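You operate a simulated robot arm through the tools that you are given. There is no shell and no other tool.

The job below is to be done with a simulated robot arm. You get a single attempt, and the scene is never put back.

Task
Put things in order on the top of the fixture table. At the end: the white stub roller stands where the blue hose piece stood; the stand tee key stands where the saddle stood; the saddle stands where the white stub roller stood; the blue hose piece stands on top of the plywood packer; whatever was shut is shut again. Leave all else as you found it, and nothing knocked over.

The check looks at the end state, three seconds after you hand in, the way a careful person would. Anything else that was tipped, shoved, dropped, spilled or broken makes it a failure.

Robot
A 6-joint arm with a two-finger parallel gripper, fixed in place. Base frame: the origin is at the foot of the arm, x ahead of it, y to its left, z up; the work surface is at about z = 0. Lengths are in m, angles in degrees, forces in N, time in s.
With the tool pointing down near the work surface it reaches from about 0.12 to 0.5 m from the base axis. Its first joint turns from -72.0 to 72.0 degrees. Payload 0.65 kg.
Tool frame: the origin (TCP) lies between the finger pads and is the grasp point; the fingertips stand 0.025 m ahead of it; z points along the fingers, y is the line along which they close. Largest opening 0.076 m; finger width 0.018, thickness 0.01; the body of the gripper, 0.036 by 0.078 m, starts 0.045 m behind the TCP.
Orientation is that of the tool frame in the base frame, as [roll, pitch, yaw] about the fixed x, y, z axes, in that order (R = Rz(yaw) Ry(pitch) Rx(roll)). With the fingers straight down and closing along the base's y, the tool's x points along the base's -x, its y along +y and its z along -z.

Tools
- The arm moves only by the tool nudge_tool. Its argument "increments" is text: rows parted by semicolons, each of 7 numbers parted by spaces: the shift along the tool's x, y, z in units of 20 mm (1.0 is 20 mm), then the turn, a rotation vector about the tool's x, y, z in units of 6 degrees (1.0 is 6 degrees), then the opening, from 0 (shut) to 1 (fully open). In form: x y z rx ry rz claw; .... A call has 1 to 20 rows; each row shifts and turns the commanded pose from where the row before left it, along the tool's axes as they then stand. A call with a number of a shift or a turn outside -1 to 1 is refused whole. Each row takes 0.2 s and may step no farther than 0.05 m and 8.6 degrees from the row before; otherwise, or with a gripper value out of range, the whole call is refused. Where a pose cannot be reached the arm comes as near as it can. A force on the tool above 40 N (or 10 N above the force at the start of the call, whichever is more), or a blocked arm, ends the call early, and 0.2 s more pass. The fingers move at their own pace (about 0.108 m/s each) and stop on an object; they squeeze with about 25 N. The grip force told is the motor's: it shows also when the fingers shut on nothing. Time passes only in rows, and 0.2 s behind the last, so rows that do not move let the fingers close. The reply holds the time, the measured pose of the TCP, the force on the tool along the base axes, the opening and the grip force, in the units named above and with some noise, with the torque about the TCP (base axes, N m) and any sound that the robot's microphone picked up.
- Cameras (640 x 400 px; columns grow to the right, rows downward): "scene" is fixed at [0.0686, 0.2904, 0.4117]; the picture's right is [-0.71, -0.71, 0.00], its down [-0.37, 0.36, -0.86] and it looks along [0.61, -0.60, -0.52] (base axes); focal length 214 px, centre (320, 200). "wrist" rides on the gripper at [0.058, 0.011, -0.081] in the tool frame; the picture's right is [-0.18, 0.98, 0.00], its down [-0.75, -0.14, -0.64] and it looks along [-0.63, -0.12, 0.77] (tool axes); focal length 243 px, centre (320, 200). There is no depth. A picture from a camera that has moved, and an enlarged one, comes with that camera's place and axes in the base frame and with its lens. The place of the scene camera against the robot may be out by one fixed shift of up to 0.018 m in any direction.
- capture(camera): a new picture of that camera. The clock stands still meanwhile.
- zoom(camera, box): a new picture of the part [left, top, right, bottom] of that camera's present view, enlarged. The clock stands still meanwhile.
- sign_off(): hands the job in; it is judged then, once.

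Nothing tells you positions but the pictures and the camera data. Unless the task says otherwise, let go and move clear before handing in.

The tools are called after "Call:" as name(argument=value, ...) on one line, values as JSON. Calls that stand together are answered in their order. nudge_tool: Moves the arm, as the interface text tells. Its arguments: {"type":"object","properties":{"increments":{"type":"string"}},"required":["increments"]} The other tools are called the same way: capture (camera) takes a picture; zoom (camera, box) takes an enlarged picture of a part of a camera's view; sign_off () hands the job in.

At the start:

```text
time: 0.0
eef_pos: [0.2307, -0.0686, 0.3969]
tcp_rot: [180.0, 0.0, -180.0]
force: [-0.7, 0.2, -0.4]
ft_torque: [0.01, 0.02, 0.01]
finger_gap: 0.0761
finger_force: 0.1
```

scene: 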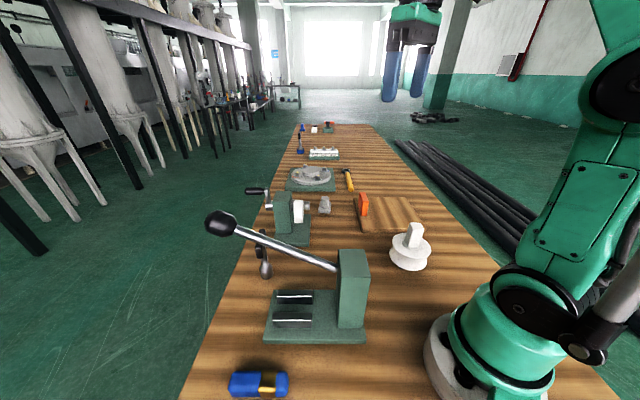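
wrist: 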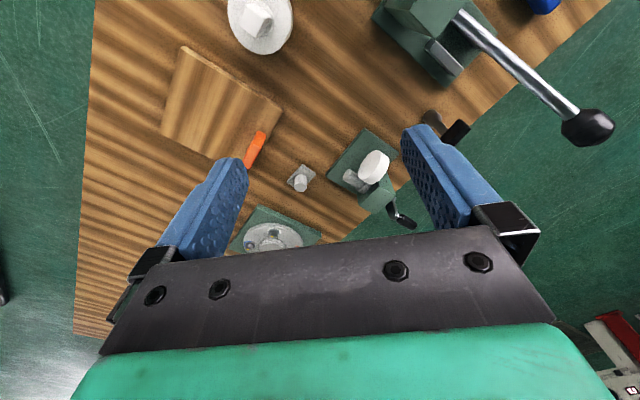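

I see a bench with a lever press, a small vice-like fixture, a plywood board, a white roller and other things. I'll take closer views before moving anything.

Call:
zoom(camera="scene", box=[220, 110, 460, 260])

Call:
zoom(camera="scene", box=[180, 200, 500, 400])

Call:
zoom(camera="wrist", box=[140, 0, 460, 250])

Call:
zoom(camera="scene", box=[270, 110, 390, 200])

```text
2.67 times, centred on (340, 185) of scene
camera zoom: at [0.0686, 0.2904, 0.4117], right [-0.71, -0.71, 0.0], down [-0.37, 0.36, -0.86], along [0.61, -0.6, -0.52], focal length 572 px, centre (267, 240)
```

zoom: 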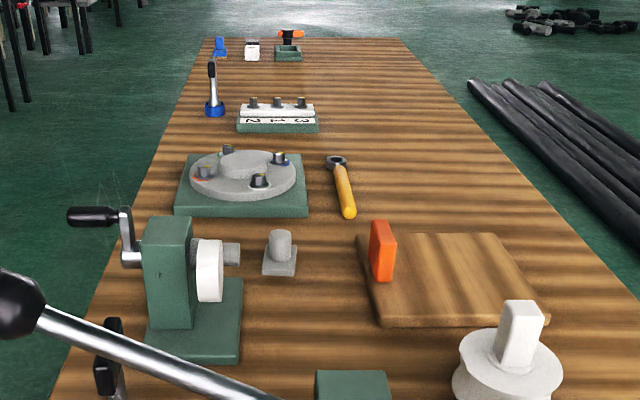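

```text
2.00 times, centred on (340, 300) of scene
camera zoom: at [0.0686, 0.2904, 0.4117], right [-0.71, -0.71, 0.0], down [-0.37, 0.36, -0.86], along [0.61, -0.6, -0.52], focal length 429 px, centre (280, 0)
```

zoom: 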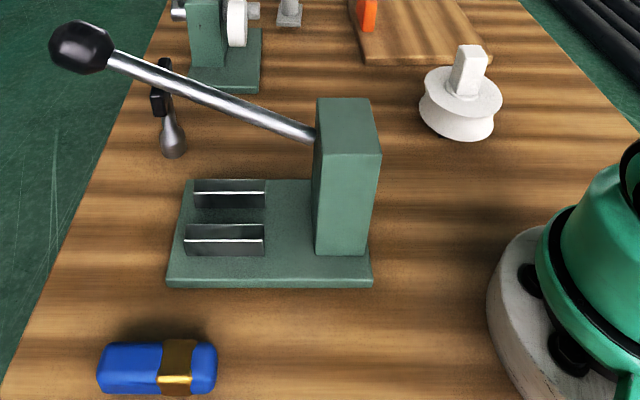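

```text
1.60 times, centred on (300, 125) of wrist
camera zoom: at [0.1727, -0.0584, 0.475], right [0.18, 0.98, 0.0], down [0.75, -0.14, 0.64], along [0.63, -0.12, -0.77], focal length 388 px, centre (352, 320)
```

zoom: 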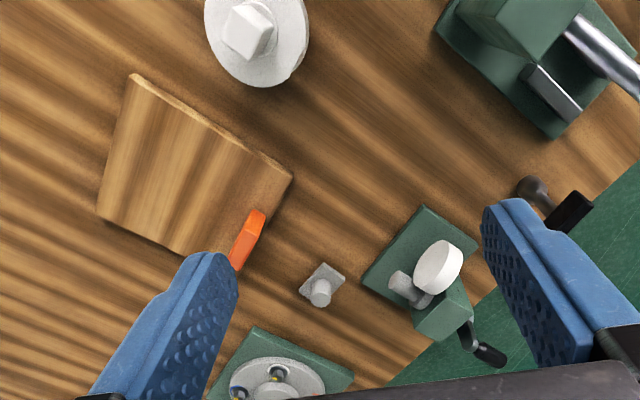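

```text
4.44 times, centred on (330, 155) of scene
camera zoom: at [0.0686, 0.2904, 0.4117], right [-0.71, -0.71, 0.0], down [-0.37, 0.36, -0.86], along [0.61, -0.6, -0.52], focal length 953 px, centre (276, 400)
```

zoom: 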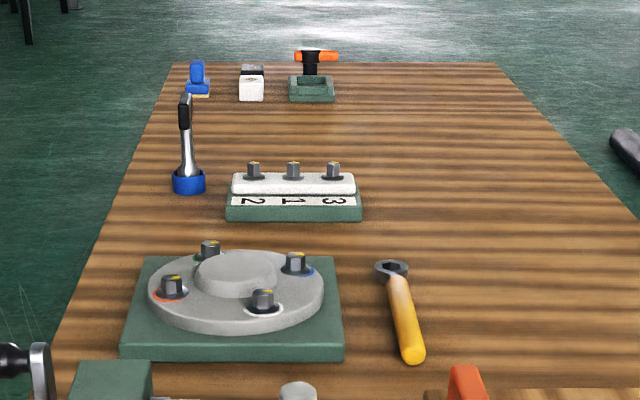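

The blue hose piece looks to be near (0.23, 0.26), the white roller near (0.19, -0.13) and the plywood near (0.32, -0.28). The small grey part is near (0.49, -0.16), and a black-handled key is near (0.41, 0.14). I'll move high above the bench and use the wrist camera to confirm which is which.

Call:
nudge_tool(increments="0 1 0 0 0 0 1;0 1 0 0 0 0 1;0 1 0 0 0 0 1;0 1 0 0 0 0 1;0 1 0 0 0 0 1;0 1 0 0 0 0 1;0 1 0 0 0 0 1;0 1 0 0 0 0 1")

Call:
capture(camera="wrist")

Call:
zoom(camera="scene", box=[230, 170, 310, 290])

Call:
zoom(camera="scene", box=[310, 170, 440, 280])

```text
time: 1.8
eef_pos: [0.2299, 0.0901, 0.3963]
tcp_rot: [-179.9, 0.0, -180.0]
force: [0.1, 0.0, -0.6]
ft_torque: [0.01, -0.03, 0.0]
finger_gap: 0.076
finger_force: 0.0
```

```text
taken
camera wrist: at [0.1724, 0.1022, 0.4743], right [0.18, 0.98, 0.0], down [0.75, -0.14, 0.64], along [0.63, -0.12, -0.77], focal length 243 px, centre (320, 200)
```

wrist: 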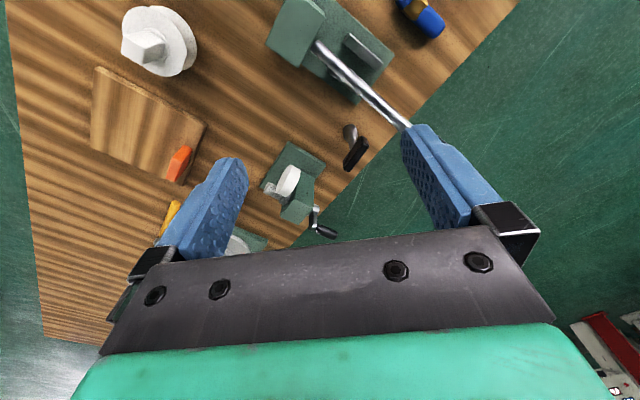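

```text
3.33 times, centred on (270, 230) of scene
camera zoom: at [0.0686, 0.2904, 0.4117], right [-0.71, -0.71, 0.0], down [-0.37, 0.36, -0.86], along [0.61, -0.6, -0.52], focal length 715 px, centre (487, 100)
```

zoom: 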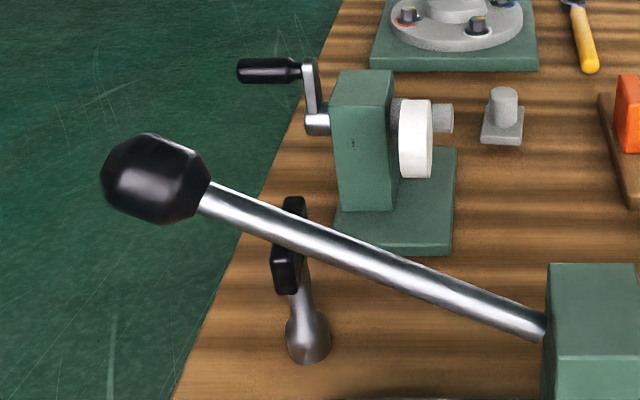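

```text
3.64 times, centred on (375, 225) of scene
camera zoom: at [0.0686, 0.2904, 0.4117], right [-0.71, -0.71, 0.0], down [-0.37, 0.36, -0.86], along [0.61, -0.6, -0.52], focal length 780 px, centre (120, 109)
```

zoom: 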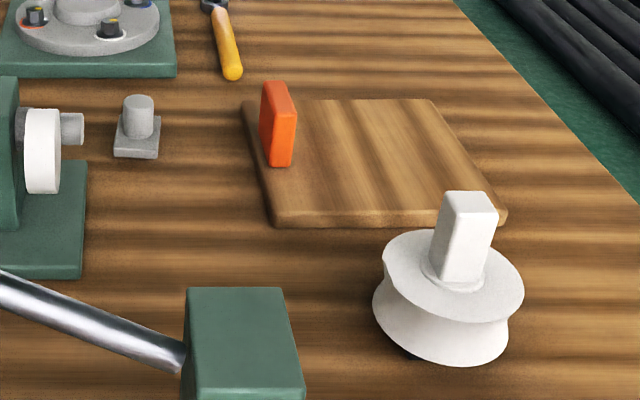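

The black-handled key on its metal foot looks like the stand tee key. The grey stub on a square base looks like the saddle, the white flanged part with a square grip is the roller, and the blue piece with the gold band is the hose piece. I'll go in for a closer look at the saddle and plywood.

Call:
nudge_tool(increments="0 -1 0 0 0 0 1;0 -1 0 0 0 0 1;0 -1 0 0 0 0 1;0 -1 0 0 0 0 1;0 -1 0 0 0 0 1;0 -1 0 0 0 0 1;0 -1 0 0 0 0 1;0 -1 0.8 0 0 0 1;-0.7 -1 1 0 0 0 1;-0.7 -1 1 0 0 0 1;-0.7 -1 1 0 0 0 1;-0.7 0 1 0 0 0 1;-0.7 0 1 0 0 0 1;0 0 1 0 0 0 1;0 0 1 0 0 0 1;0 0 1 0 0 0 1")

Call:
capture(camera="wrist")

Call:
zoom(camera="wrist", box=[180, 60, 440, 240])

```text
time: 5.2
eef_pos: [0.3007, -0.1285, 0.2189]
tcp_rot: [-180.0, 0.1, -179.9]
force: [-0.3, 0.7, -0.3]
ft_torque: [0.0, -0.02, 0.0]
finger_gap: 0.0758
finger_force: 0.1
```

```text
taken
camera wrist: at [0.243, -0.1183, 0.2974], right [0.18, 0.98, 0.0], down [0.75, -0.14, 0.64], along [0.63, -0.12, -0.77], focal length 243 px, centre (320, 200)
```

wrist: 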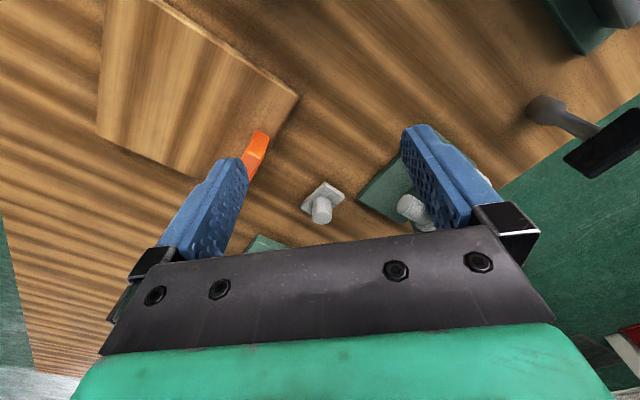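

```text
2.22 times, centred on (310, 150) of wrist
camera zoom: at [0.243, -0.1183, 0.2974], right [0.18, 0.98, 0.0], down [0.75, -0.14, 0.64], along [0.63, -0.12, -0.77], focal length 539 px, centre (342, 311)
```

zoom: 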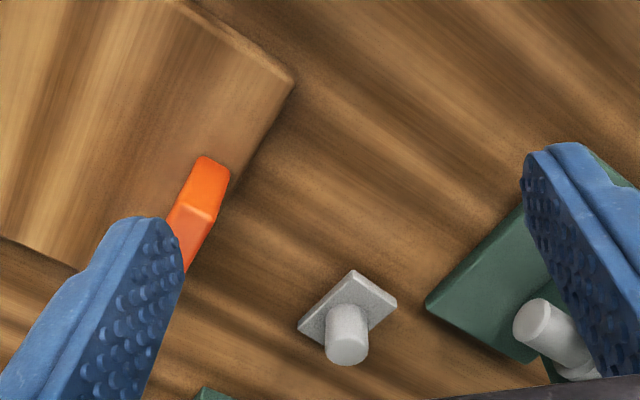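

The saddle is at about (0.488, -0.166), with its base set at 45° to match the table. Next I'll turn the tool to look at the roller from the press side, staying above the post and clear of the lever.

Call:
nudge_tool(increments="0.6 1 -0.3 0 0 0 1;0.6 1 -0.3 0 0 0 1;0.6 1 -0.3 0 0 0 1;0.6 1 -0.3 0 0 0 1;0.6 1 -0.3 0 0 0 1;0.6 1 -0.3 0 0 0 1;0.6 1 -0.3 0 0 0 1;0.6 0.5 -0.3 0 0 0 1;0.6 0 -0.3 0 0 0 1")

Call:
nudge_tool(increments="0 0 0 0 0 1 1;0 0 0 0 0 1 1;0 0 0 0 0 1 1;0 0 0 0 0 1 1;0 0 0 0 0 1 1;0 0 0 0 0 1 1;0 0 0 0 0 1 1;0 0 0 0 0 1 1;0 0 0 0 0 1 1;0 0 0 0 0 1 1;0 0 0 0 0 1 1;0 0 0 0 0 1 1;0 0 0 0 0 1 1;0 0 0 0 0 1 1;0 0 0 0 0 1 1")

Call:
capture(camera="wrist")

Call:
capture(camera="scene")

```text
time: 7.2
eef_pos: [0.1929, 0.0212, 0.2746]
tcp_rot: [180.0, 0.0, -179.9]
force: [0.3, -0.5, -0.5]
ft_torque: [0.0, -0.02, -0.01]
finger_gap: 0.0759
finger_force: 0.2
```

```text
time: 10.4
eef_pos: [0.1931, 0.0219, 0.2724]
tcp_rot: [-180.0, -0.1, 89.9]
force: [0.8, 0.3, -0.1]
ft_torque: [0.01, -0.03, 0.04]
finger_gap: 0.0759
finger_force: 0.1
```

```text
taken
camera wrist: at [0.2043, 0.0792, 0.3531], right [0.98, -0.19, 0.0], down [-0.14, -0.75, 0.64], along [-0.12, -0.63, -0.77], focal length 243 px, centre (320, 200)
```

wrist: 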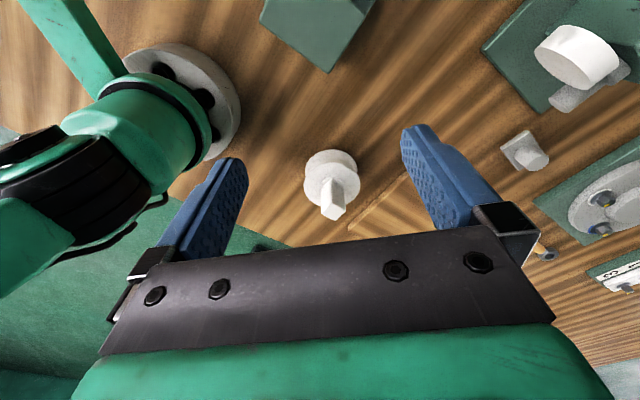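

```text
taken
```

scene: 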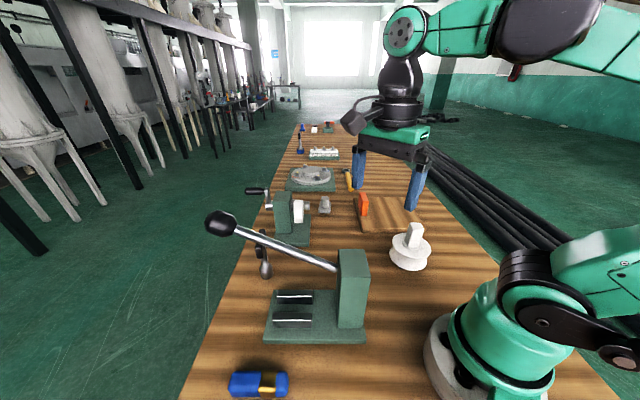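

The roller is in clear view from this side. I'll zoom in on it.

Call:
zoom(camera="wrist", box=[250, 120, 410, 250])

Call:
zoom(camera="scene", box=[350, 190, 450, 290])

Call:
zoom(camera="scene", box=[200, 340, 320, 400])

```text
3.08 times, centred on (330, 185) of wrist
camera zoom: at [0.2043, 0.0792, 0.3531], right [0.98, -0.19, 0.0], down [-0.14, -0.75, 0.64], along [-0.12, -0.63, -0.77], focal length 746 px, centre (289, 246)
```

zoom: 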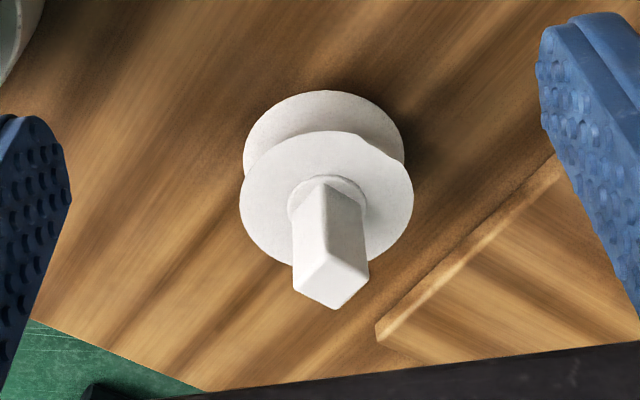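

```text
4.00 times, centred on (400, 240) of scene
camera zoom: at [0.0686, 0.2904, 0.4117], right [-0.71, -0.71, 0.0], down [-0.37, 0.36, -0.86], along [0.61, -0.6, -0.52], focal length 858 px, centre (0, 40)
```

zoom: 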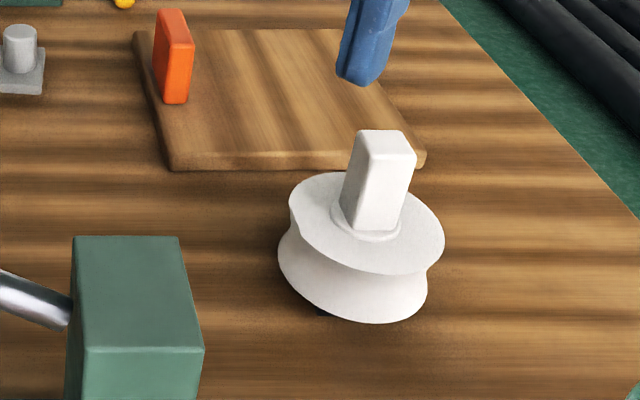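

```text
5.33 times, centred on (260, 370) of scene
camera zoom: at [0.0686, 0.2904, 0.4117], right [-0.71, -0.71, 0.0], down [-0.37, 0.36, -0.86], along [0.61, -0.6, -0.52], focal length 1144 px, centre (640, -707)
```

zoom: 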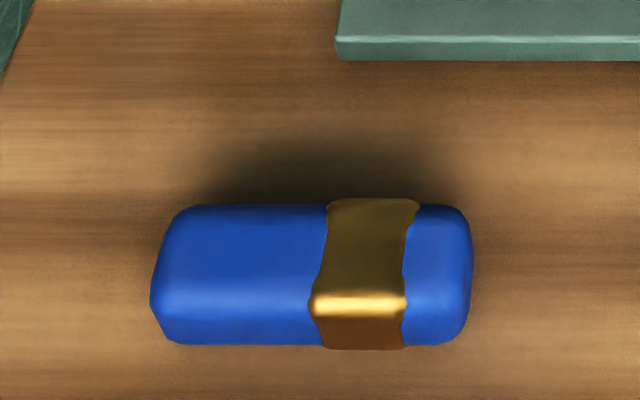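

The roller stands upright at about (0.181, -0.145). Its flange is about 88 mm wide, so it has to be gripped by the square stub, whose top is at z≈0.11. Now I'll look at the hose piece from above.

Call:
nudge_tool(increments="0 0 0 0 0 -1 1;0 0 0 0 0 -1 1;0 0 0 0 0 -1 1;0 0 0 0 0 -1 1;0 0 0 0 0 -1 1;0 0 0 0 0 -1 1;0 0 0 0 0 -1 1;0 0 0 0 0 -1 1;0 0 0 0 0 -1 1;0 0 0 0 0 -1 1;0 0 0 0 0 -1 1;0 0 0 0 0 -1 1;0 0 0 0 0 -1 1;0 0 0 0 0 -1 1;0 0 0 0 0 -1 1;0 0 0 0 0 -1 1;0 0 0 0 0 -1 1;0 0 0 0 0 -1 1;0 0 0 0 0 -1 1;0 0 0 0 0 -1 1")

Call:
nudge_tool(increments="0 0 0 0 0 -1 1;0 0 0 0 0 -1 1;0 0 0 0 0 -0.5 1;-0.58 0.914 0 0 0 0 1;-0.58 0.914 0 0 0 0 1;-0.58 0.914 0 0 0 0 1;-0.58 0.914 0 0 0 0 1;-0.58 0.914 0 0 0 0 1;-0.58 0.914 0 0 0 0 1;-0.58 0.914 0 0 0 0 1")

Call:
capture(camera="wrist")

```text
time: 14.6
eef_pos: [0.1918, 0.0212, 0.274]
tcp_rot: [180.0, 0.1, -149.8]
force: [0.5, 0.0, 0.1]
ft_torque: [0.01, 0.01, -0.01]
finger_gap: 0.0759
finger_force: 0.1
```

```text
time: 16.8
eef_pos: [0.1594, 0.1697, 0.2727]
tcp_rot: [-180.0, 0.0, -134.9]
force: [0.3, 0.0, -0.2]
ft_torque: [0.01, -0.02, 0.0]
finger_gap: 0.0764
finger_force: 0.0
```

```text
taken
camera wrist: at [0.111, 0.1346, 0.3523], right [-0.56, 0.83, 0.0], down [0.63, 0.43, 0.64], along [0.53, 0.36, -0.77], focal length 243 px, centre (320, 200)
```

wrist: 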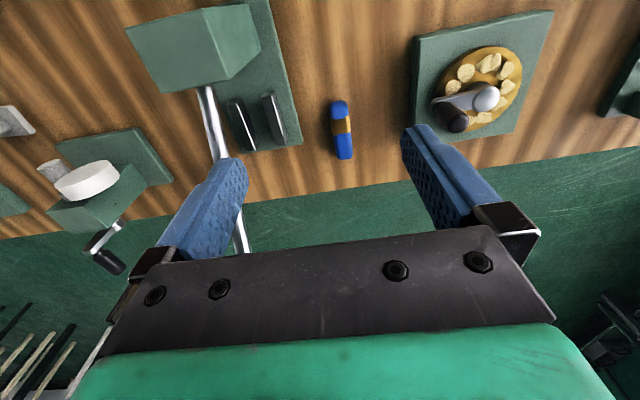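

More fixtures stand on the left part of the table. I'll zoom in on those and on the hose piece.

Call:
zoom(camera="wrist", box=[270, 60, 410, 200])

Call:
zoom(camera="wrist", box=[390, 0, 640, 160])

Call:
capture(camera="scene")

```text
2.86 times, centred on (340, 130) of wrist
camera zoom: at [0.111, 0.1346, 0.3523], right [-0.56, 0.83, 0.0], down [0.63, 0.43, 0.64], along [0.53, 0.36, -0.77], focal length 693 px, centre (263, 400)
```

zoom: 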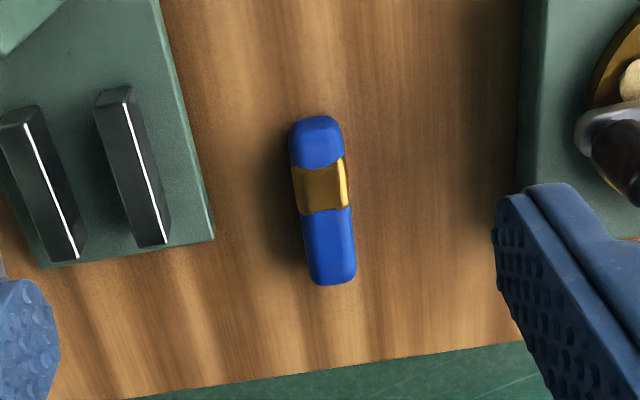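

```text
2.50 times, centred on (515, 80) of wrist
camera zoom: at [0.111, 0.1346, 0.3523], right [-0.56, 0.83, 0.0], down [0.63, 0.43, 0.64], along [0.53, 0.36, -0.77], focal length 606 px, centre (-168, 500)
```

zoom: 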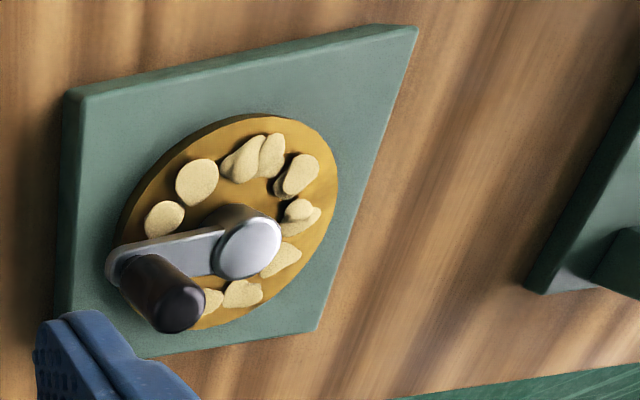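

```text
taken
```

scene: 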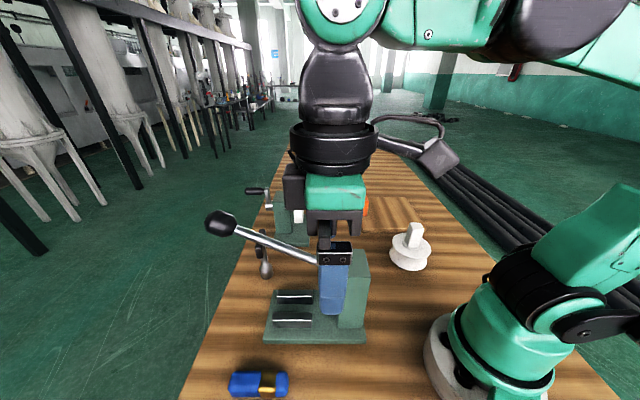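

The hose piece is centred near (0.214, 0.243), about 24 mm wide, with its long axis near 45°. I'll move above it and re-check before descending.

Call:
nudge_tool(increments="-0.565 0.078 0.95 0 0 0 1;-0.565 0.078 0.95 0 0 0 1;-0.565 0.078 0.95 0 0 0 1;-0.565 0.078 0.95 0 0 0 1;-0.565 0.078 0.95 0 0 0 1;-0.565 0.078 0.95 0 0 0 1;-0.565 0.078 0.95 0 0 0 1;-0.565 0.078 0.95 0 0 0 1")

Call:
capture(camera="wrist")

Call:
capture(camera="scene")

```text
time: 18.6
eef_pos: [0.2132, 0.2423, 0.1213]
tcp_rot: [-180.0, 0.0, -134.9]
force: [0.6, 0.1, 0.3]
ft_torque: [0.01, 0.0, -0.01]
finger_gap: 0.0758
finger_force: 0.0
```

```text
taken
camera wrist: at [0.1644, 0.209, 0.2001], right [-0.56, 0.83, 0.0], down [0.63, 0.43, 0.64], along [0.53, 0.36, -0.77], focal length 243 px, centre (320, 200)
```

wrist: 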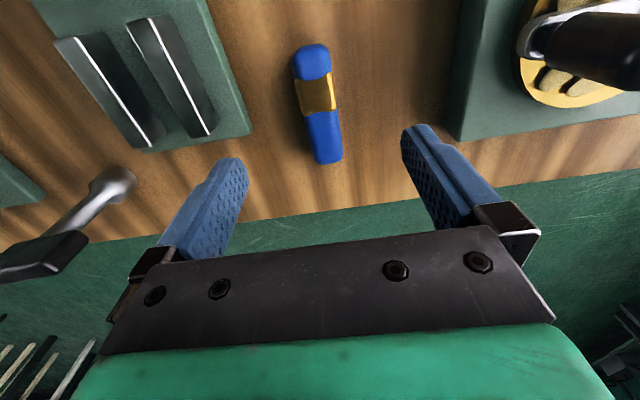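

```text
taken
```

scene: 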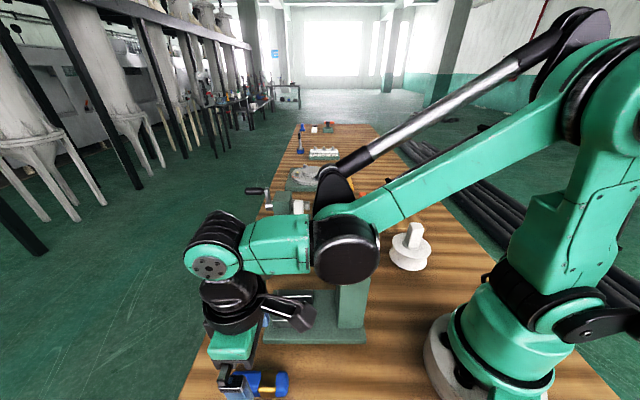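

The hose piece is centred between the fingers. I'll descend to TCP z≈0.033 and close.

Call:
nudge_tool(increments="-0.12 0 0.9 0 0 0 1;0 0 0.9 0 0 0 1;0 0 0.9 0 0 0 1;0 0 0.9 0 0 0 1;0 0 0.75 0 0 0 1;0 0 0 0 0 0 1")

Call:
capture(camera="wrist")

Call:
zoom(camera="scene", box=[180, 280, 340, 400])

```text
time: 20.0
eef_pos: [0.2148, 0.2419, 0.0338]
tcp_rot: [-180.0, -0.1, -134.9]
force: [0.6, -0.3, 0.2]
ft_torque: [0.01, 0.02, -0.04]
finger_gap: 0.076
finger_force: 0.2
```

```text
taken
camera wrist: at [0.1662, 0.2088, 0.114], right [-0.57, 0.82, 0.0], down [0.63, 0.43, 0.64], along [0.53, 0.36, -0.77], focal length 243 px, centre (320, 200)
```

wrist: 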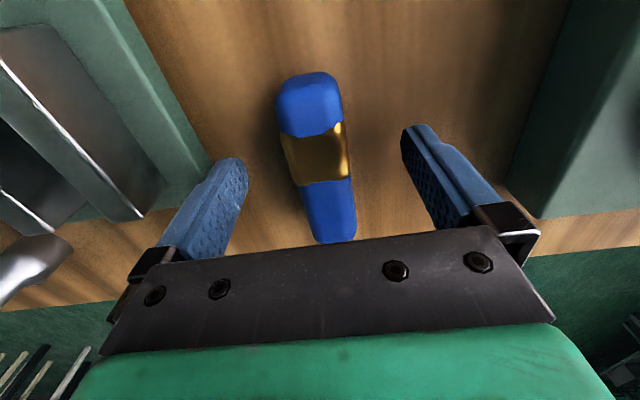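

```text
3.33 times, centred on (260, 340) of scene
camera zoom: at [0.0686, 0.2904, 0.4117], right [-0.71, -0.71, 0.0], down [-0.37, 0.36, -0.86], along [0.61, -0.6, -0.52], focal length 715 px, centre (520, -267)
```

zoom: 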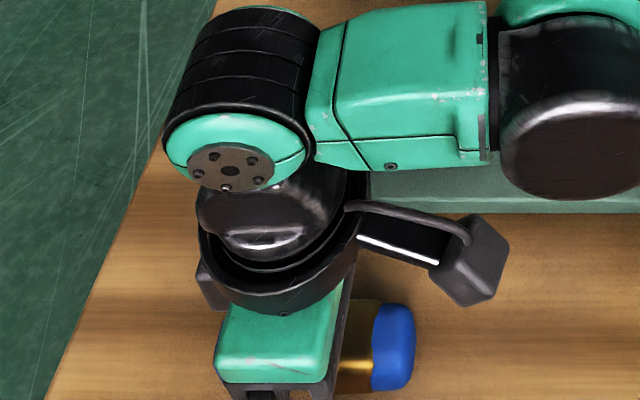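

The tool is aligned over the middle of the hose piece, so I'm closing the gripper now.

Call:
nudge_tool(increments="0 0 0 0 0 0 0;0 0 0 0 0 0 0;0 0 0 0 0 0 0;0 0 0 0 0 0 0")

Call:
capture(camera="wrist")

```text
time: 21.0
eef_pos: [0.2127, 0.2434, 0.035]
tcp_rot: [-179.9, -0.1, -135.0]
force: [0.5, 1.0, -0.9]
ft_torque: [-0.04, 0.03, -0.05]
finger_gap: 0.0253
finger_force: 25.3
```

```text
taken
camera wrist: at [0.1662, 0.2089, 0.1142], right [-0.57, 0.82, 0.0], down [0.63, 0.43, 0.64], along [0.53, 0.36, -0.77], focal length 243 px, centre (320, 200)
```

wrist: 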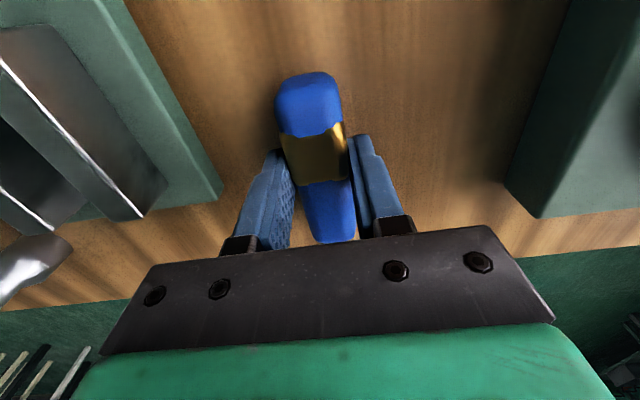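

The hose piece is gripped, with a gap of 25 mm. I'll lift it straight up, high enough to clear the lever.

Call:
nudge_tool(increments="0 0 -0.5 0 0 0 0;0 0 -1 0 0 0 0;0 0 -1 0 0 0 0;0 0 -1 0 0 0 0;0 0 -1 0 0 0 0;0 0 -1 0 0 0 0;0 0 -1 0 0 0 0;0 0 -1 0 0 0 0;0 0 -1 0 0 0 0;0 0 -1 0 0 0 0;0 0 -1 0 0 0 0;0 0 -1 0 0 0 0;0 0 -1 0 0 0 0;0 0 -1 0 0 0 0;0 0 -1 0 0 0 0;0 0 -1 0 0 0 0")

Call:
capture(camera="wrist")

Call:
capture(camera="scene")

```text
time: 24.4
eef_pos: [0.2159, 0.2435, 0.3451]
tcp_rot: [-180.0, 0.0, -135.1]
force: [0.2, 0.6, -0.6]
ft_torque: [0.0, -0.01, 0.0]
finger_gap: 0.0251
finger_force: 25.2
```

```text
taken
camera wrist: at [0.1669, 0.209, 0.4241], right [-0.57, 0.82, 0.0], down [0.63, 0.43, 0.64], along [0.53, 0.36, -0.77], focal length 243 px, centre (320, 200)
```

wrist: 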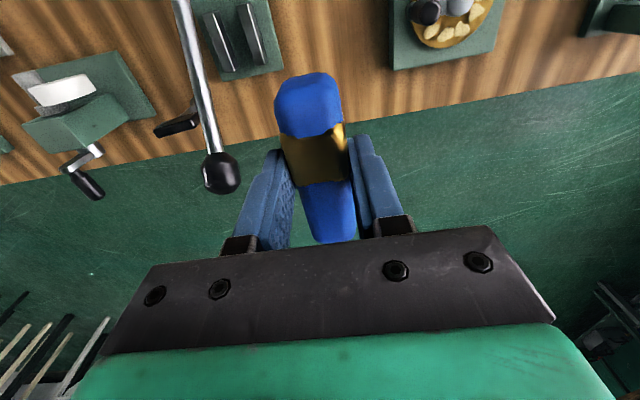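

```text
taken
```

scene: 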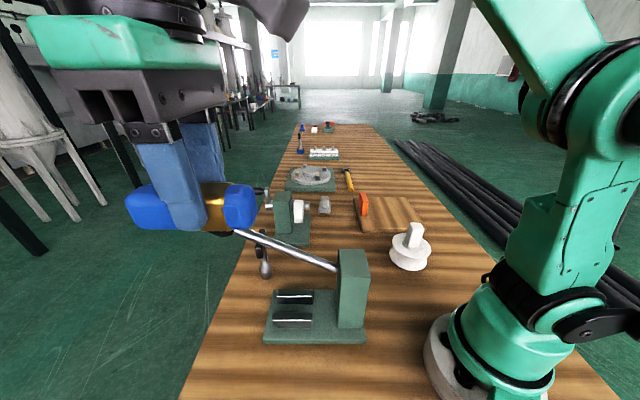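

The hose piece is held level. The plywood spans about 0.18 m square, centred near (0.322, -0.285), with the orange block on its table-left edge. I'll swing over at height, turning the hose as I go, and look at the plywood from above.

Call:
nudge_tool(increments="0.707 -0.99 0 0 0 0 0;0.707 -0.99 0 0 0 0 0;0.707 -0.99 0 0 0 0 0;0.707 -0.99 0 0 0 0 0;0.707 -0.99 0 0 0 0 0;0.707 -0.99 0 0 0 0 0;0.707 -0.99 0 0 0 0 0;0.707 -0.99 0 0 0 0 0;0.707 -0.99 0 0 0 0 0;0.707 -0.99 0 0 0 0 0")

Call:
nudge_tool(increments="0 0 0 0 0 1 0;0 0 0 0 0 1 0;0 0 0 0 0 1 0;0 0 0 0 0 1 0;0 0 0 0 0 1 0;0 0 0 0 0 1 0;0 0 0 0 0 1 0;0 0 0 0 0 1 0;0 0 0 0 0 1 0;0 0 0 0 0 1 0;0 0 0 0 0 1 0;0 0 0 0 0 1 0;0 0 0 0 0 1 0;0 0 0 0 0 1 0;0 0 0 0 0 1 0")

Call:
capture(camera="wrist")

```text
time: 26.6
eef_pos: [0.256, 0.0041, 0.3447]
tcp_rot: [-179.9, 0.1, -135.0]
force: [-0.5, 0.4, -0.9]
ft_torque: [0.02, -0.04, 0.01]
finger_gap: 0.0252
finger_force: 25.3
```

```text
time: 29.8
eef_pos: [0.2567, 0.0039, 0.3449]
tcp_rot: [179.9, 0.0, 135.0]
force: [-0.1, 0.5, -0.6]
ft_torque: [-0.01, -0.01, -0.04]
finger_gap: 0.0253
finger_force: 24.8
```

```text
taken
camera wrist: at [0.2236, 0.0529, 0.4241], right [0.83, 0.56, 0.0], down [0.43, -0.63, 0.64], along [0.36, -0.53, -0.77], focal length 243 px, centre (320, 200)
```

wrist: 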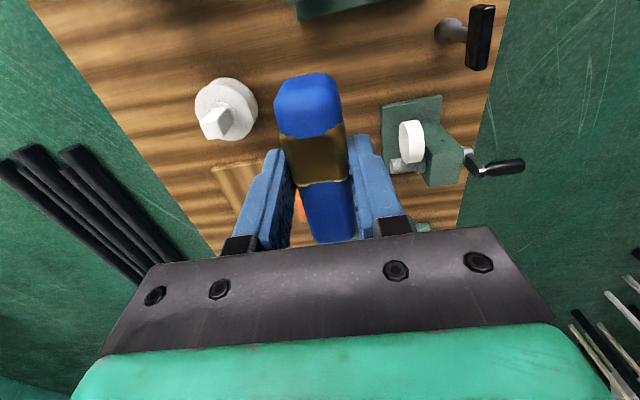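

I'm going part way first, to see the plywood clearly around the held hose.

Call:
nudge_tool(increments="-0.656 -0.947 0 0 0 0 0;-0.656 -0.947 0 0 0 0 0;-0.656 -0.947 0 0 0 0 0;-0.656 -0.947 0 0 0 0 0;-0.656 -0.947 0 0 0 0 0;-0.656 -0.947 0 0 0 0 0;-0.656 -0.947 0 0 0 0 0;-0.656 -0.947 0 0 0 0 0;-0.656 -0.947 0 0 0 0 0")

Call:
capture(camera="wrist")

Call:
capture(camera="scene")

```text
time: 31.8
eef_pos: [0.2199, -0.1997, 0.3448]
tcp_rot: [-179.9, -0.1, 135.1]
force: [1.4, 0.3, -0.5]
ft_torque: [-0.01, 0.01, 0.03]
finger_gap: 0.0251
finger_force: 24.8
```

```text
taken
camera wrist: at [0.1868, -0.1501, 0.4245], right [0.82, 0.57, 0.0], down [0.43, -0.63, 0.64], along [0.36, -0.53, -0.77], focal length 243 px, centre (320, 200)
```

wrist: 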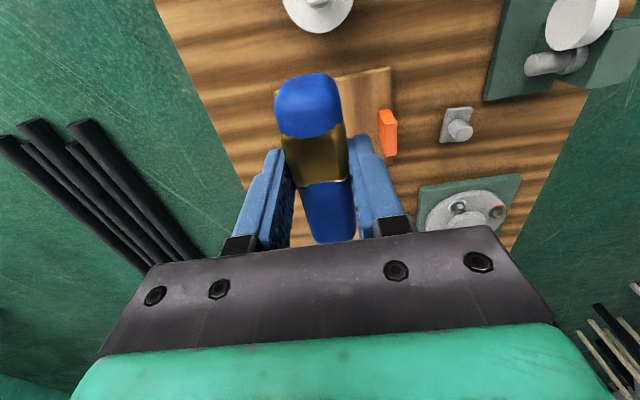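

```text
taken
```

scene: 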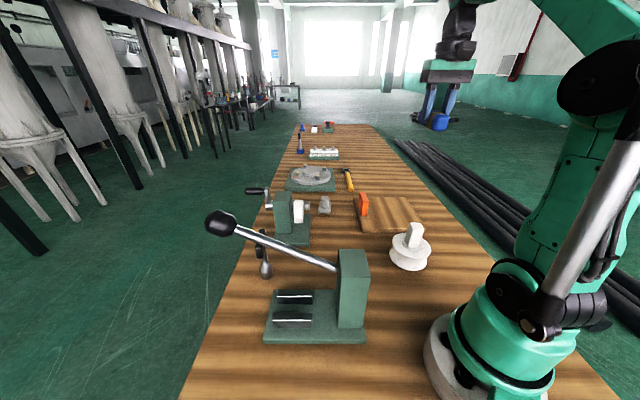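

Plywood corners: near corner (0.196, -0.286), left corner (0.322, -0.159). I'll place the hose at about (0.308, -0.299), well away from the orange block.

Call:
nudge_tool(increments="-0.943 -0.056 0.8 0 0 0 0;-0.943 -0.056 0.8 0 0 0 0;-0.943 -0.056 0.8 0 0 0 0;-0.943 -0.056 0.8 0 0 0 0;-0.943 -0.056 0.8 0 0 0 0;-0.943 -0.056 0.8 0 0 0 0;-0.943 -0.056 0.8 0 0 0 0;0 0 1 0 0 0 0;0 0 1 0 0 0 0;0 0 1 0 0 0 0;0 0 1 0 0 0 0;0 0 1 0 0 0 0;0 0 1 0 0 0 0")

Call:
capture(camera="wrist")

Call:
zoom(camera="scene", box=[320, 150, 480, 270])

```text
time: 34.6
eef_pos: [0.3089, -0.2969, 0.113]
tcp_rot: [-179.9, -0.1, 135.0]
force: [0.5, -0.7, -0.8]
ft_torque: [0.03, -0.03, -0.01]
finger_gap: 0.0251
finger_force: 25.3
```

```text
taken
camera wrist: at [0.276, -0.2493, 0.1914], right [0.82, 0.57, 0.0], down [0.43, -0.63, 0.64], along [0.36, -0.53, -0.77], focal length 243 px, centre (320, 200)
```

wrist: 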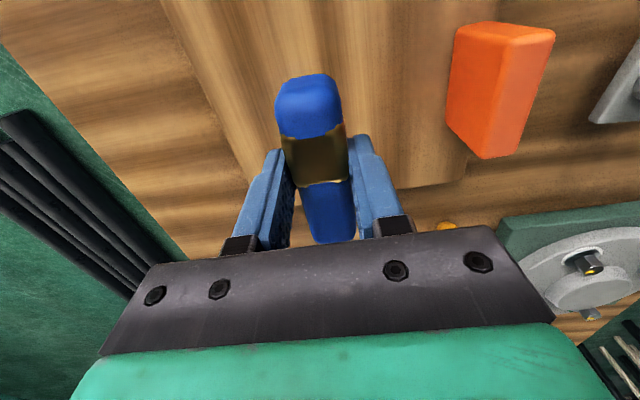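

```text
3.33 times, centred on (400, 210) of scene
camera zoom: at [0.0686, 0.2904, 0.4117], right [-0.71, -0.71, 0.0], down [-0.37, 0.36, -0.86], along [0.61, -0.6, -0.52], focal length 715 px, centre (53, 167)
```

zoom: 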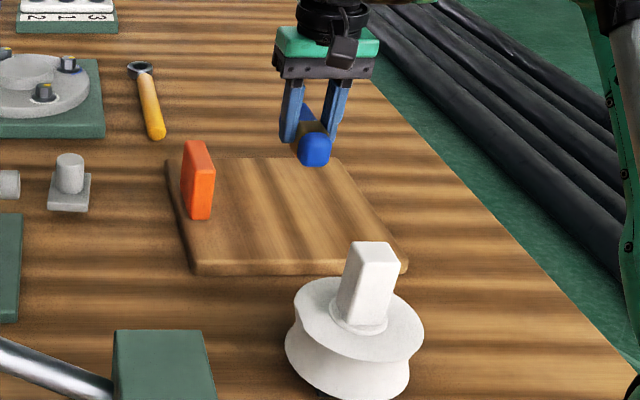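

The hose will land in the middle of the board. I'm lowering it in small steps now, watching for contact.

Call:
nudge_tool(increments="0 0 0.8 0 0 0 0;0 0 0.8 0 0 0 0;0 0 0.8 0 0 0 0;0 0 0.3 0 0 0 0;0 0 0 0 0 0 0")

Call:
zoom(camera="scene", box=[350, 160, 450, 235])

```text
time: 35.8
eef_pos: [0.3082, -0.2989, 0.0585]
tcp_rot: [-180.0, 0.0, 135.0]
force: [-1.0, -0.4, -1.1]
ft_torque: [0.02, 0.0, 0.0]
finger_gap: 0.0251
finger_force: 25.2
```

```text
5.33 times, centred on (400, 198) of scene
camera zoom: at [0.0686, 0.2904, 0.4117], right [-0.71, -0.71, 0.0], down [-0.37, 0.36, -0.86], along [0.61, -0.6, -0.52], focal length 1144 px, centre (-107, 213)
```

zoom: 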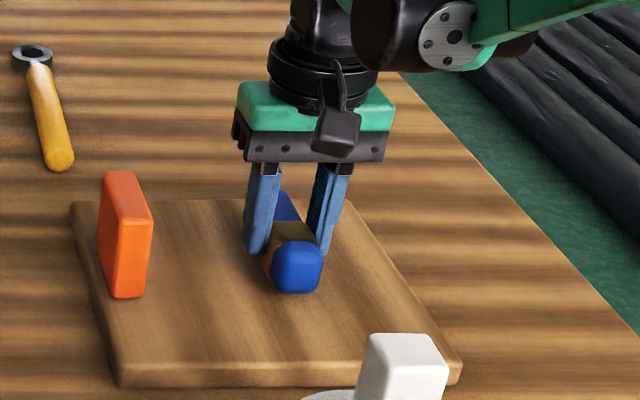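

It's close to the board, so I'm easing down a few millimetres at a time.

Call:
nudge_tool(increments="0 0 0.15 0 0 0 0;0 0 0.15 0 0 0 0;0 0 0 0 0 0 0")

Call:
nudge_tool(increments="0 0 0.1 0 0 0 0;0 0 0 0 0 0 0")

Call:
nudge_tool(increments="0 0 0.1 0 0 0 0;0 0 0 0 0 0 0")

```text
time: 36.6
eef_pos: [0.3075, -0.2986, 0.0522]
tcp_rot: [-180.0, 0.0, 135.0]
force: [-0.3, 0.6, 24.8]
ft_torque: [-0.12, -0.13, 0.01]
finger_gap: 0.0253
finger_force: 25.4
```

```text
time: 37.0
eef_pos: [0.3078, -0.2986, 0.0525]
tcp_rot: [179.9, 0.0, 135.0]
force: [-0.3, -0.5, 17.6]
ft_torque: [-0.02, 0.04, 0.01]
finger_gap: 0.0251
finger_force: 24.7
stopped in row 1: the force on the tool passed its limit at 49 N (the readings are from after the stop); the commanded pose is now the measured one
```

```text
time: 37.3
eef_pos: [0.307, -0.2985, 0.0513]
tcp_rot: [180.0, 0.0, 135.0]
force: [-0.2, 0.6, 16.5]
ft_torque: [-0.02, -0.03, 0.0]
finger_gap: 0.0248
finger_force: 25.1
stopped in row 1: the force on the tool passed its limit at 50 N (the readings are from after the stop); the commanded pose is now the measured one
```

The hose is on the board (contact at z≈0.052). I'll ease off the pressure, then open the gripper partway.

Call:
nudge_tool(increments="0 0 -0.05 0 0 0 0;0 0 0 0 0 0 0")

```text
time: 37.9
eef_pos: [0.3064, -0.299, 0.0522]
tcp_rot: [-180.0, 0.0, 135.1]
force: [-0.8, 0.5, 0.1]
ft_torque: [0.02, -0.02, -0.01]
finger_gap: 0.0251
finger_force: 24.7
```

Call:
nudge_tool(increments="0 0 0 0 0 0 0.6;0 0 0 0 0 0 0.6;0 0 0 0 0 0 0.6")

Call:
zoom(camera="scene", box=[350, 160, 450, 235])

Call:
capture(camera="wrist")

```text
time: 38.7
eef_pos: [0.3071, -0.2986, 0.0536]
tcp_rot: [-180.0, 0.0, 135.0]
force: [0.6, -0.7, -0.3]
ft_torque: [-0.03, 0.01, 0.0]
finger_gap: 0.0457
finger_force: 0.1
```

```text
5.33 times, centred on (400, 198) of scene
camera zoom: at [0.0686, 0.2904, 0.4117], right [-0.71, -0.71, 0.0], down [-0.37, 0.36, -0.86], along [0.61, -0.6, -0.52], focal length 1144 px, centre (-107, 213)
```

zoom: 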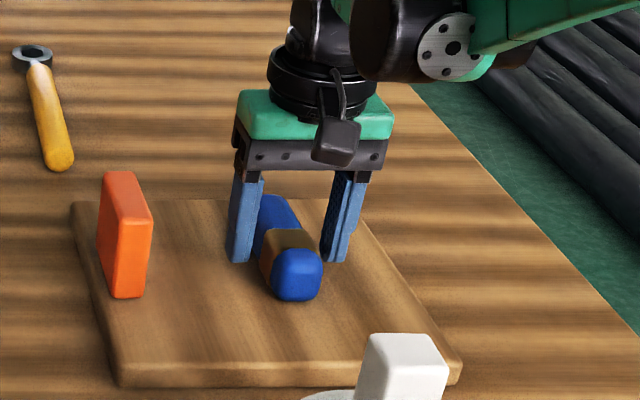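

```text
taken
camera wrist: at [0.2738, -0.2505, 0.1321], right [0.82, 0.57, 0.0], down [0.43, -0.63, 0.64], along [0.36, -0.53, -0.77], focal length 243 px, centre (320, 200)
```

wrist: 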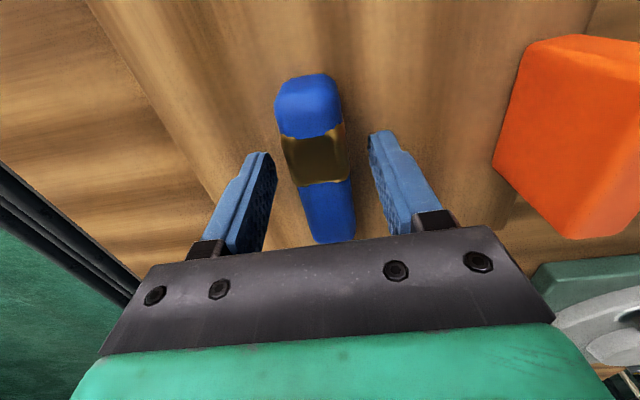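

The hose piece is resting on the board. I'll rise straight up, then move over the roller.

Call:
nudge_tool(increments="0 0 -0.5 0 0 0 0.6;0 0 -1 0 0 0 0.6;0 0 -1 0 0 0 0.6;0 0 -1 0 0 0 0.8;0 0 -1 0 0 0 1;0 0 -1 0 0 0 1;0 0 -1 0 0 0 1;0 0 -1 0 0 0 1;0 0 -1 0 0 0 1;0.99 0.098 -0.3 0 0 0 1;0.99 0.098 0 0 0 0 1;0.99 0.098 0 0 0 0 1;0.99 0.098 0 0 0 0 1;0.99 0.098 0 0 0 0 1;0.99 0.098 0 0 0 0 1;0.99 0.098 0 0 0 0 1;0.99 0.098 0 0 0 0 1;0.99 0.098 0 0 0 0 1;0.99 0.098 0 0 0 0 1")

Call:
capture(camera="wrist")

Call:
capture(camera="scene")

```text
time: 42.7
eef_pos: [0.1812, -0.1453, 0.23]
tcp_rot: [180.0, 0.0, 135.0]
force: [0.0, 0.2, -0.6]
ft_torque: [-0.04, 0.0, 0.05]
finger_gap: 0.0758
finger_force: 0.0
```

```text
taken
camera wrist: at [0.1485, -0.0961, 0.3085], right [0.82, 0.57, 0.0], down [0.43, -0.63, 0.64], along [0.36, -0.53, -0.77], focal length 243 px, centre (320, 200)
```

wrist: 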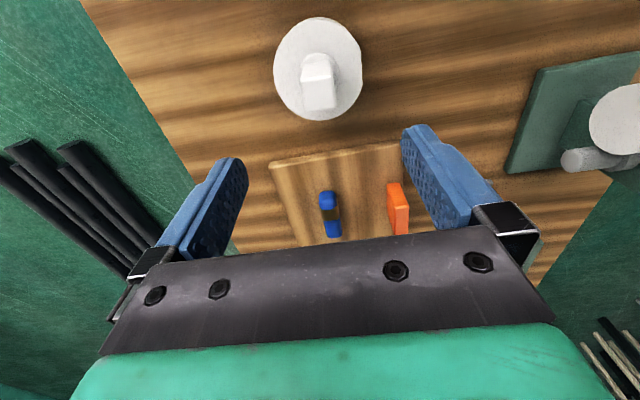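

```text
taken
```

scene: 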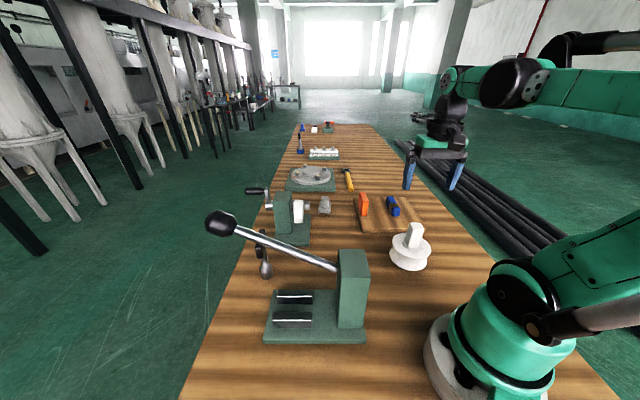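

The hose piece sits on the board. I'll zoom on the roller's stub to align the grasp.

Call:
zoom(camera="wrist", box=[250, 0, 390, 140])

Call:
zoom(camera="scene", box=[370, 210, 450, 280])

```text
2.86 times, centred on (320, 70) of wrist
camera zoom: at [0.1485, -0.0961, 0.3085], right [0.82, 0.57, 0.0], down [0.43, -0.63, 0.64], along [0.36, -0.53, -0.77], focal length 693 px, centre (320, 571)
```

zoom: 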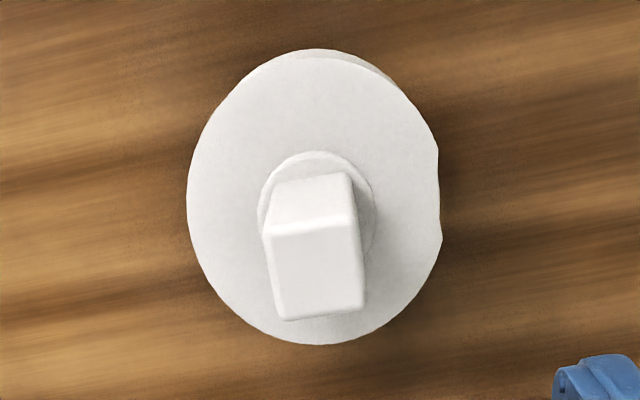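

```text
5.71 times, centred on (410, 245) of scene
camera zoom: at [0.0687, 0.2904, 0.4117], right [-0.71, -0.71, 0.0], down [-0.37, 0.36, -0.86], along [0.61, -0.6, -0.52], focal length 1226 px, centre (-194, -57)
```

zoom: 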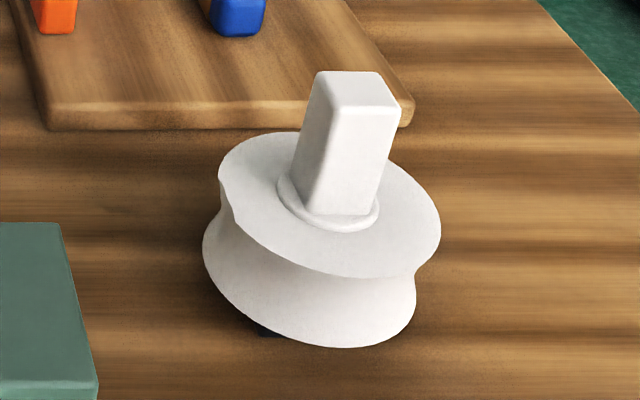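

The stub is square to the tool at yaw 135°, and the TCP is centred over it. I'll descend to z≈0.087 so the fingertips stay above the flange, then check.

Call:
nudge_tool(increments="0 0 1 0 0 0 1;0 0 1 0 0 0 1;0 0 1 0 0 0 1;0 0 1 0 0 0 1;0 0 1 0 0 0 1;0 0 1 0 0 0 1;0 0 0.6 0 0 0 1;0 0 0.55 0 0 0 1;0 0 0 0 0 0 1")

Call:
capture(camera="wrist")

Call:
zoom(camera="scene", box=[350, 170, 470, 290])

```text
time: 44.7
eef_pos: [0.1808, -0.1447, 0.0868]
tcp_rot: [-179.9, 0.0, 135.1]
force: [-0.4, -0.1, 0.9]
ft_torque: [0.01, -0.01, -0.02]
finger_gap: 0.0763
finger_force: 0.1
```

```text
taken
camera wrist: at [0.1486, -0.0957, 0.166], right [0.82, 0.57, 0.0], down [0.43, -0.63, 0.64], along [0.36, -0.53, -0.77], focal length 243 px, centre (320, 200)
```

wrist: 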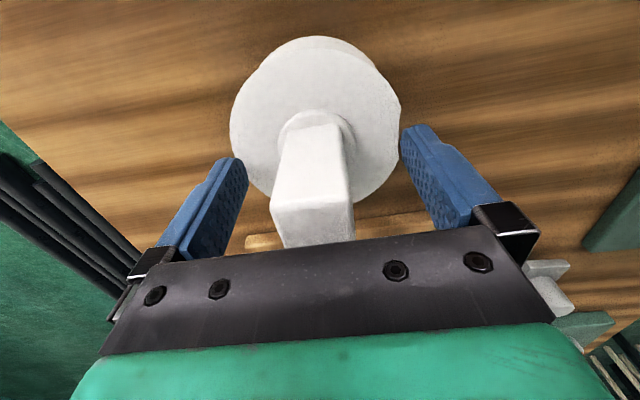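

```text
3.33 times, centred on (410, 230) of scene
camera zoom: at [0.0686, 0.2904, 0.4117], right [-0.71, -0.71, 0.0], down [-0.37, 0.36, -0.86], along [0.61, -0.6, -0.52], focal length 715 px, centre (20, 100)
```

zoom: 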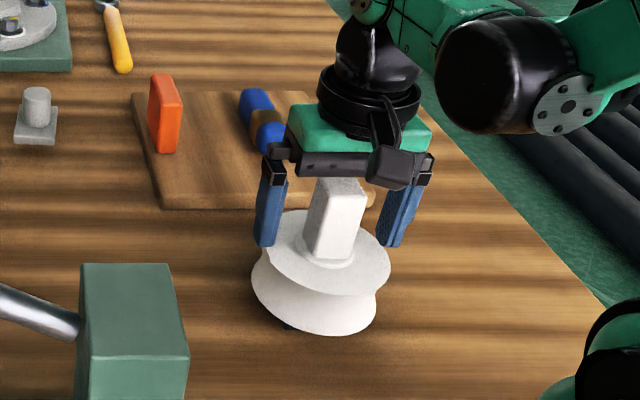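

The stub is between the fingers and clear of the flange, so I'm closing.

Call:
nudge_tool(increments="0 0 0 0 0 0 0.6;0 0 0 0 0 0 0.4;0 0 0 0 0 0 0;0 0 0 0 0 0 0;0 0 0 0 0 0 0")

Call:
capture(camera="wrist")

```text
time: 45.9
eef_pos: [0.1816, -0.1446, 0.0866]
tcp_rot: [180.0, 0.0, 134.9]
force: [-0.1, 0.2, 0.6]
ft_torque: [-0.01, 0.01, -0.03]
finger_gap: 0.0256
finger_force: 25.1
```

```text
taken
camera wrist: at [0.1486, -0.0957, 0.1662], right [0.82, 0.57, 0.0], down [0.43, -0.63, 0.64], along [0.36, -0.53, -0.77], focal length 243 px, centre (320, 200)
```

wrist: 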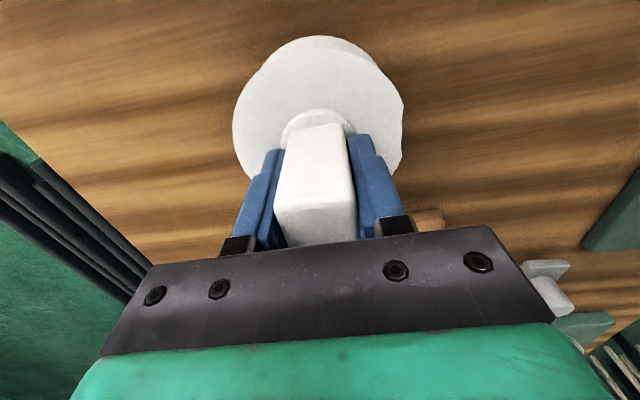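

The stub is gripped with a gap of 25.6 mm. Lifting it high.

Call:
nudge_tool(increments="0 0 -0.3 0 0 0 0;0 0 -0.5 0 0 0 0;0 0 -1 0 0 0 0;0 0 -1 0 0 0 0;0 0 -1 0 0 0 0;0 0 -1 0 0 0 0;0 0 -1 0 0 0 0;0 0 -1 0 0 0 0;0 0 -1 0 0 0 0;0 0 -1 0 0 0 0;0 0 -1 0 0 0 0;0 0 -1 0 0 0 0;0 0 -1 0 0 0 0;0 0 -1 0 0 0 0;0 0 -1 0 0 0 0;0 0 -0.5 0 0 0 0")

Call:
capture(camera="scene")

Call:
capture(camera="wrist")

```text
time: 49.3
eef_pos: [0.1806, -0.1446, 0.3721]
tcp_rot: [179.9, 0.0, 135.0]
force: [0.0, -0.3, -2.6]
ft_torque: [0.04, 0.02, 0.01]
finger_gap: 0.026
finger_force: 25.1
```

```text
taken
```

scene: 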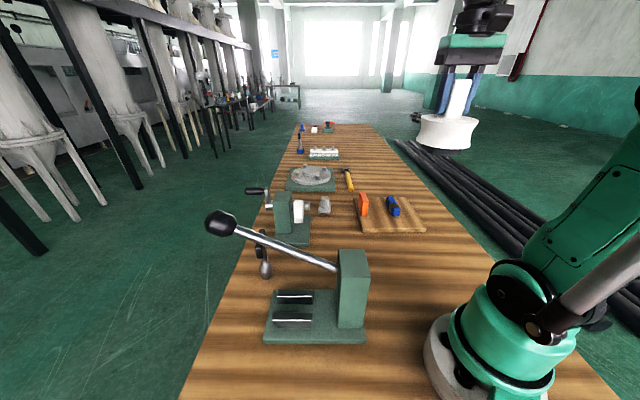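

```text
taken
camera wrist: at [0.1471, -0.0971, 0.4508], right [0.82, 0.57, 0.0], down [0.43, -0.63, 0.64], along [0.36, -0.53, -0.77], focal length 243 px, centre (320, 200)
```

wrist: 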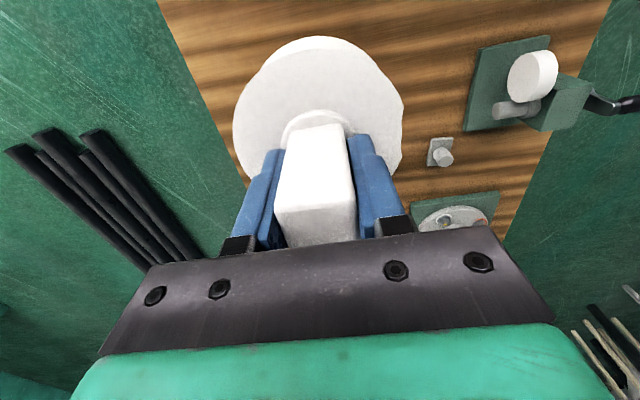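

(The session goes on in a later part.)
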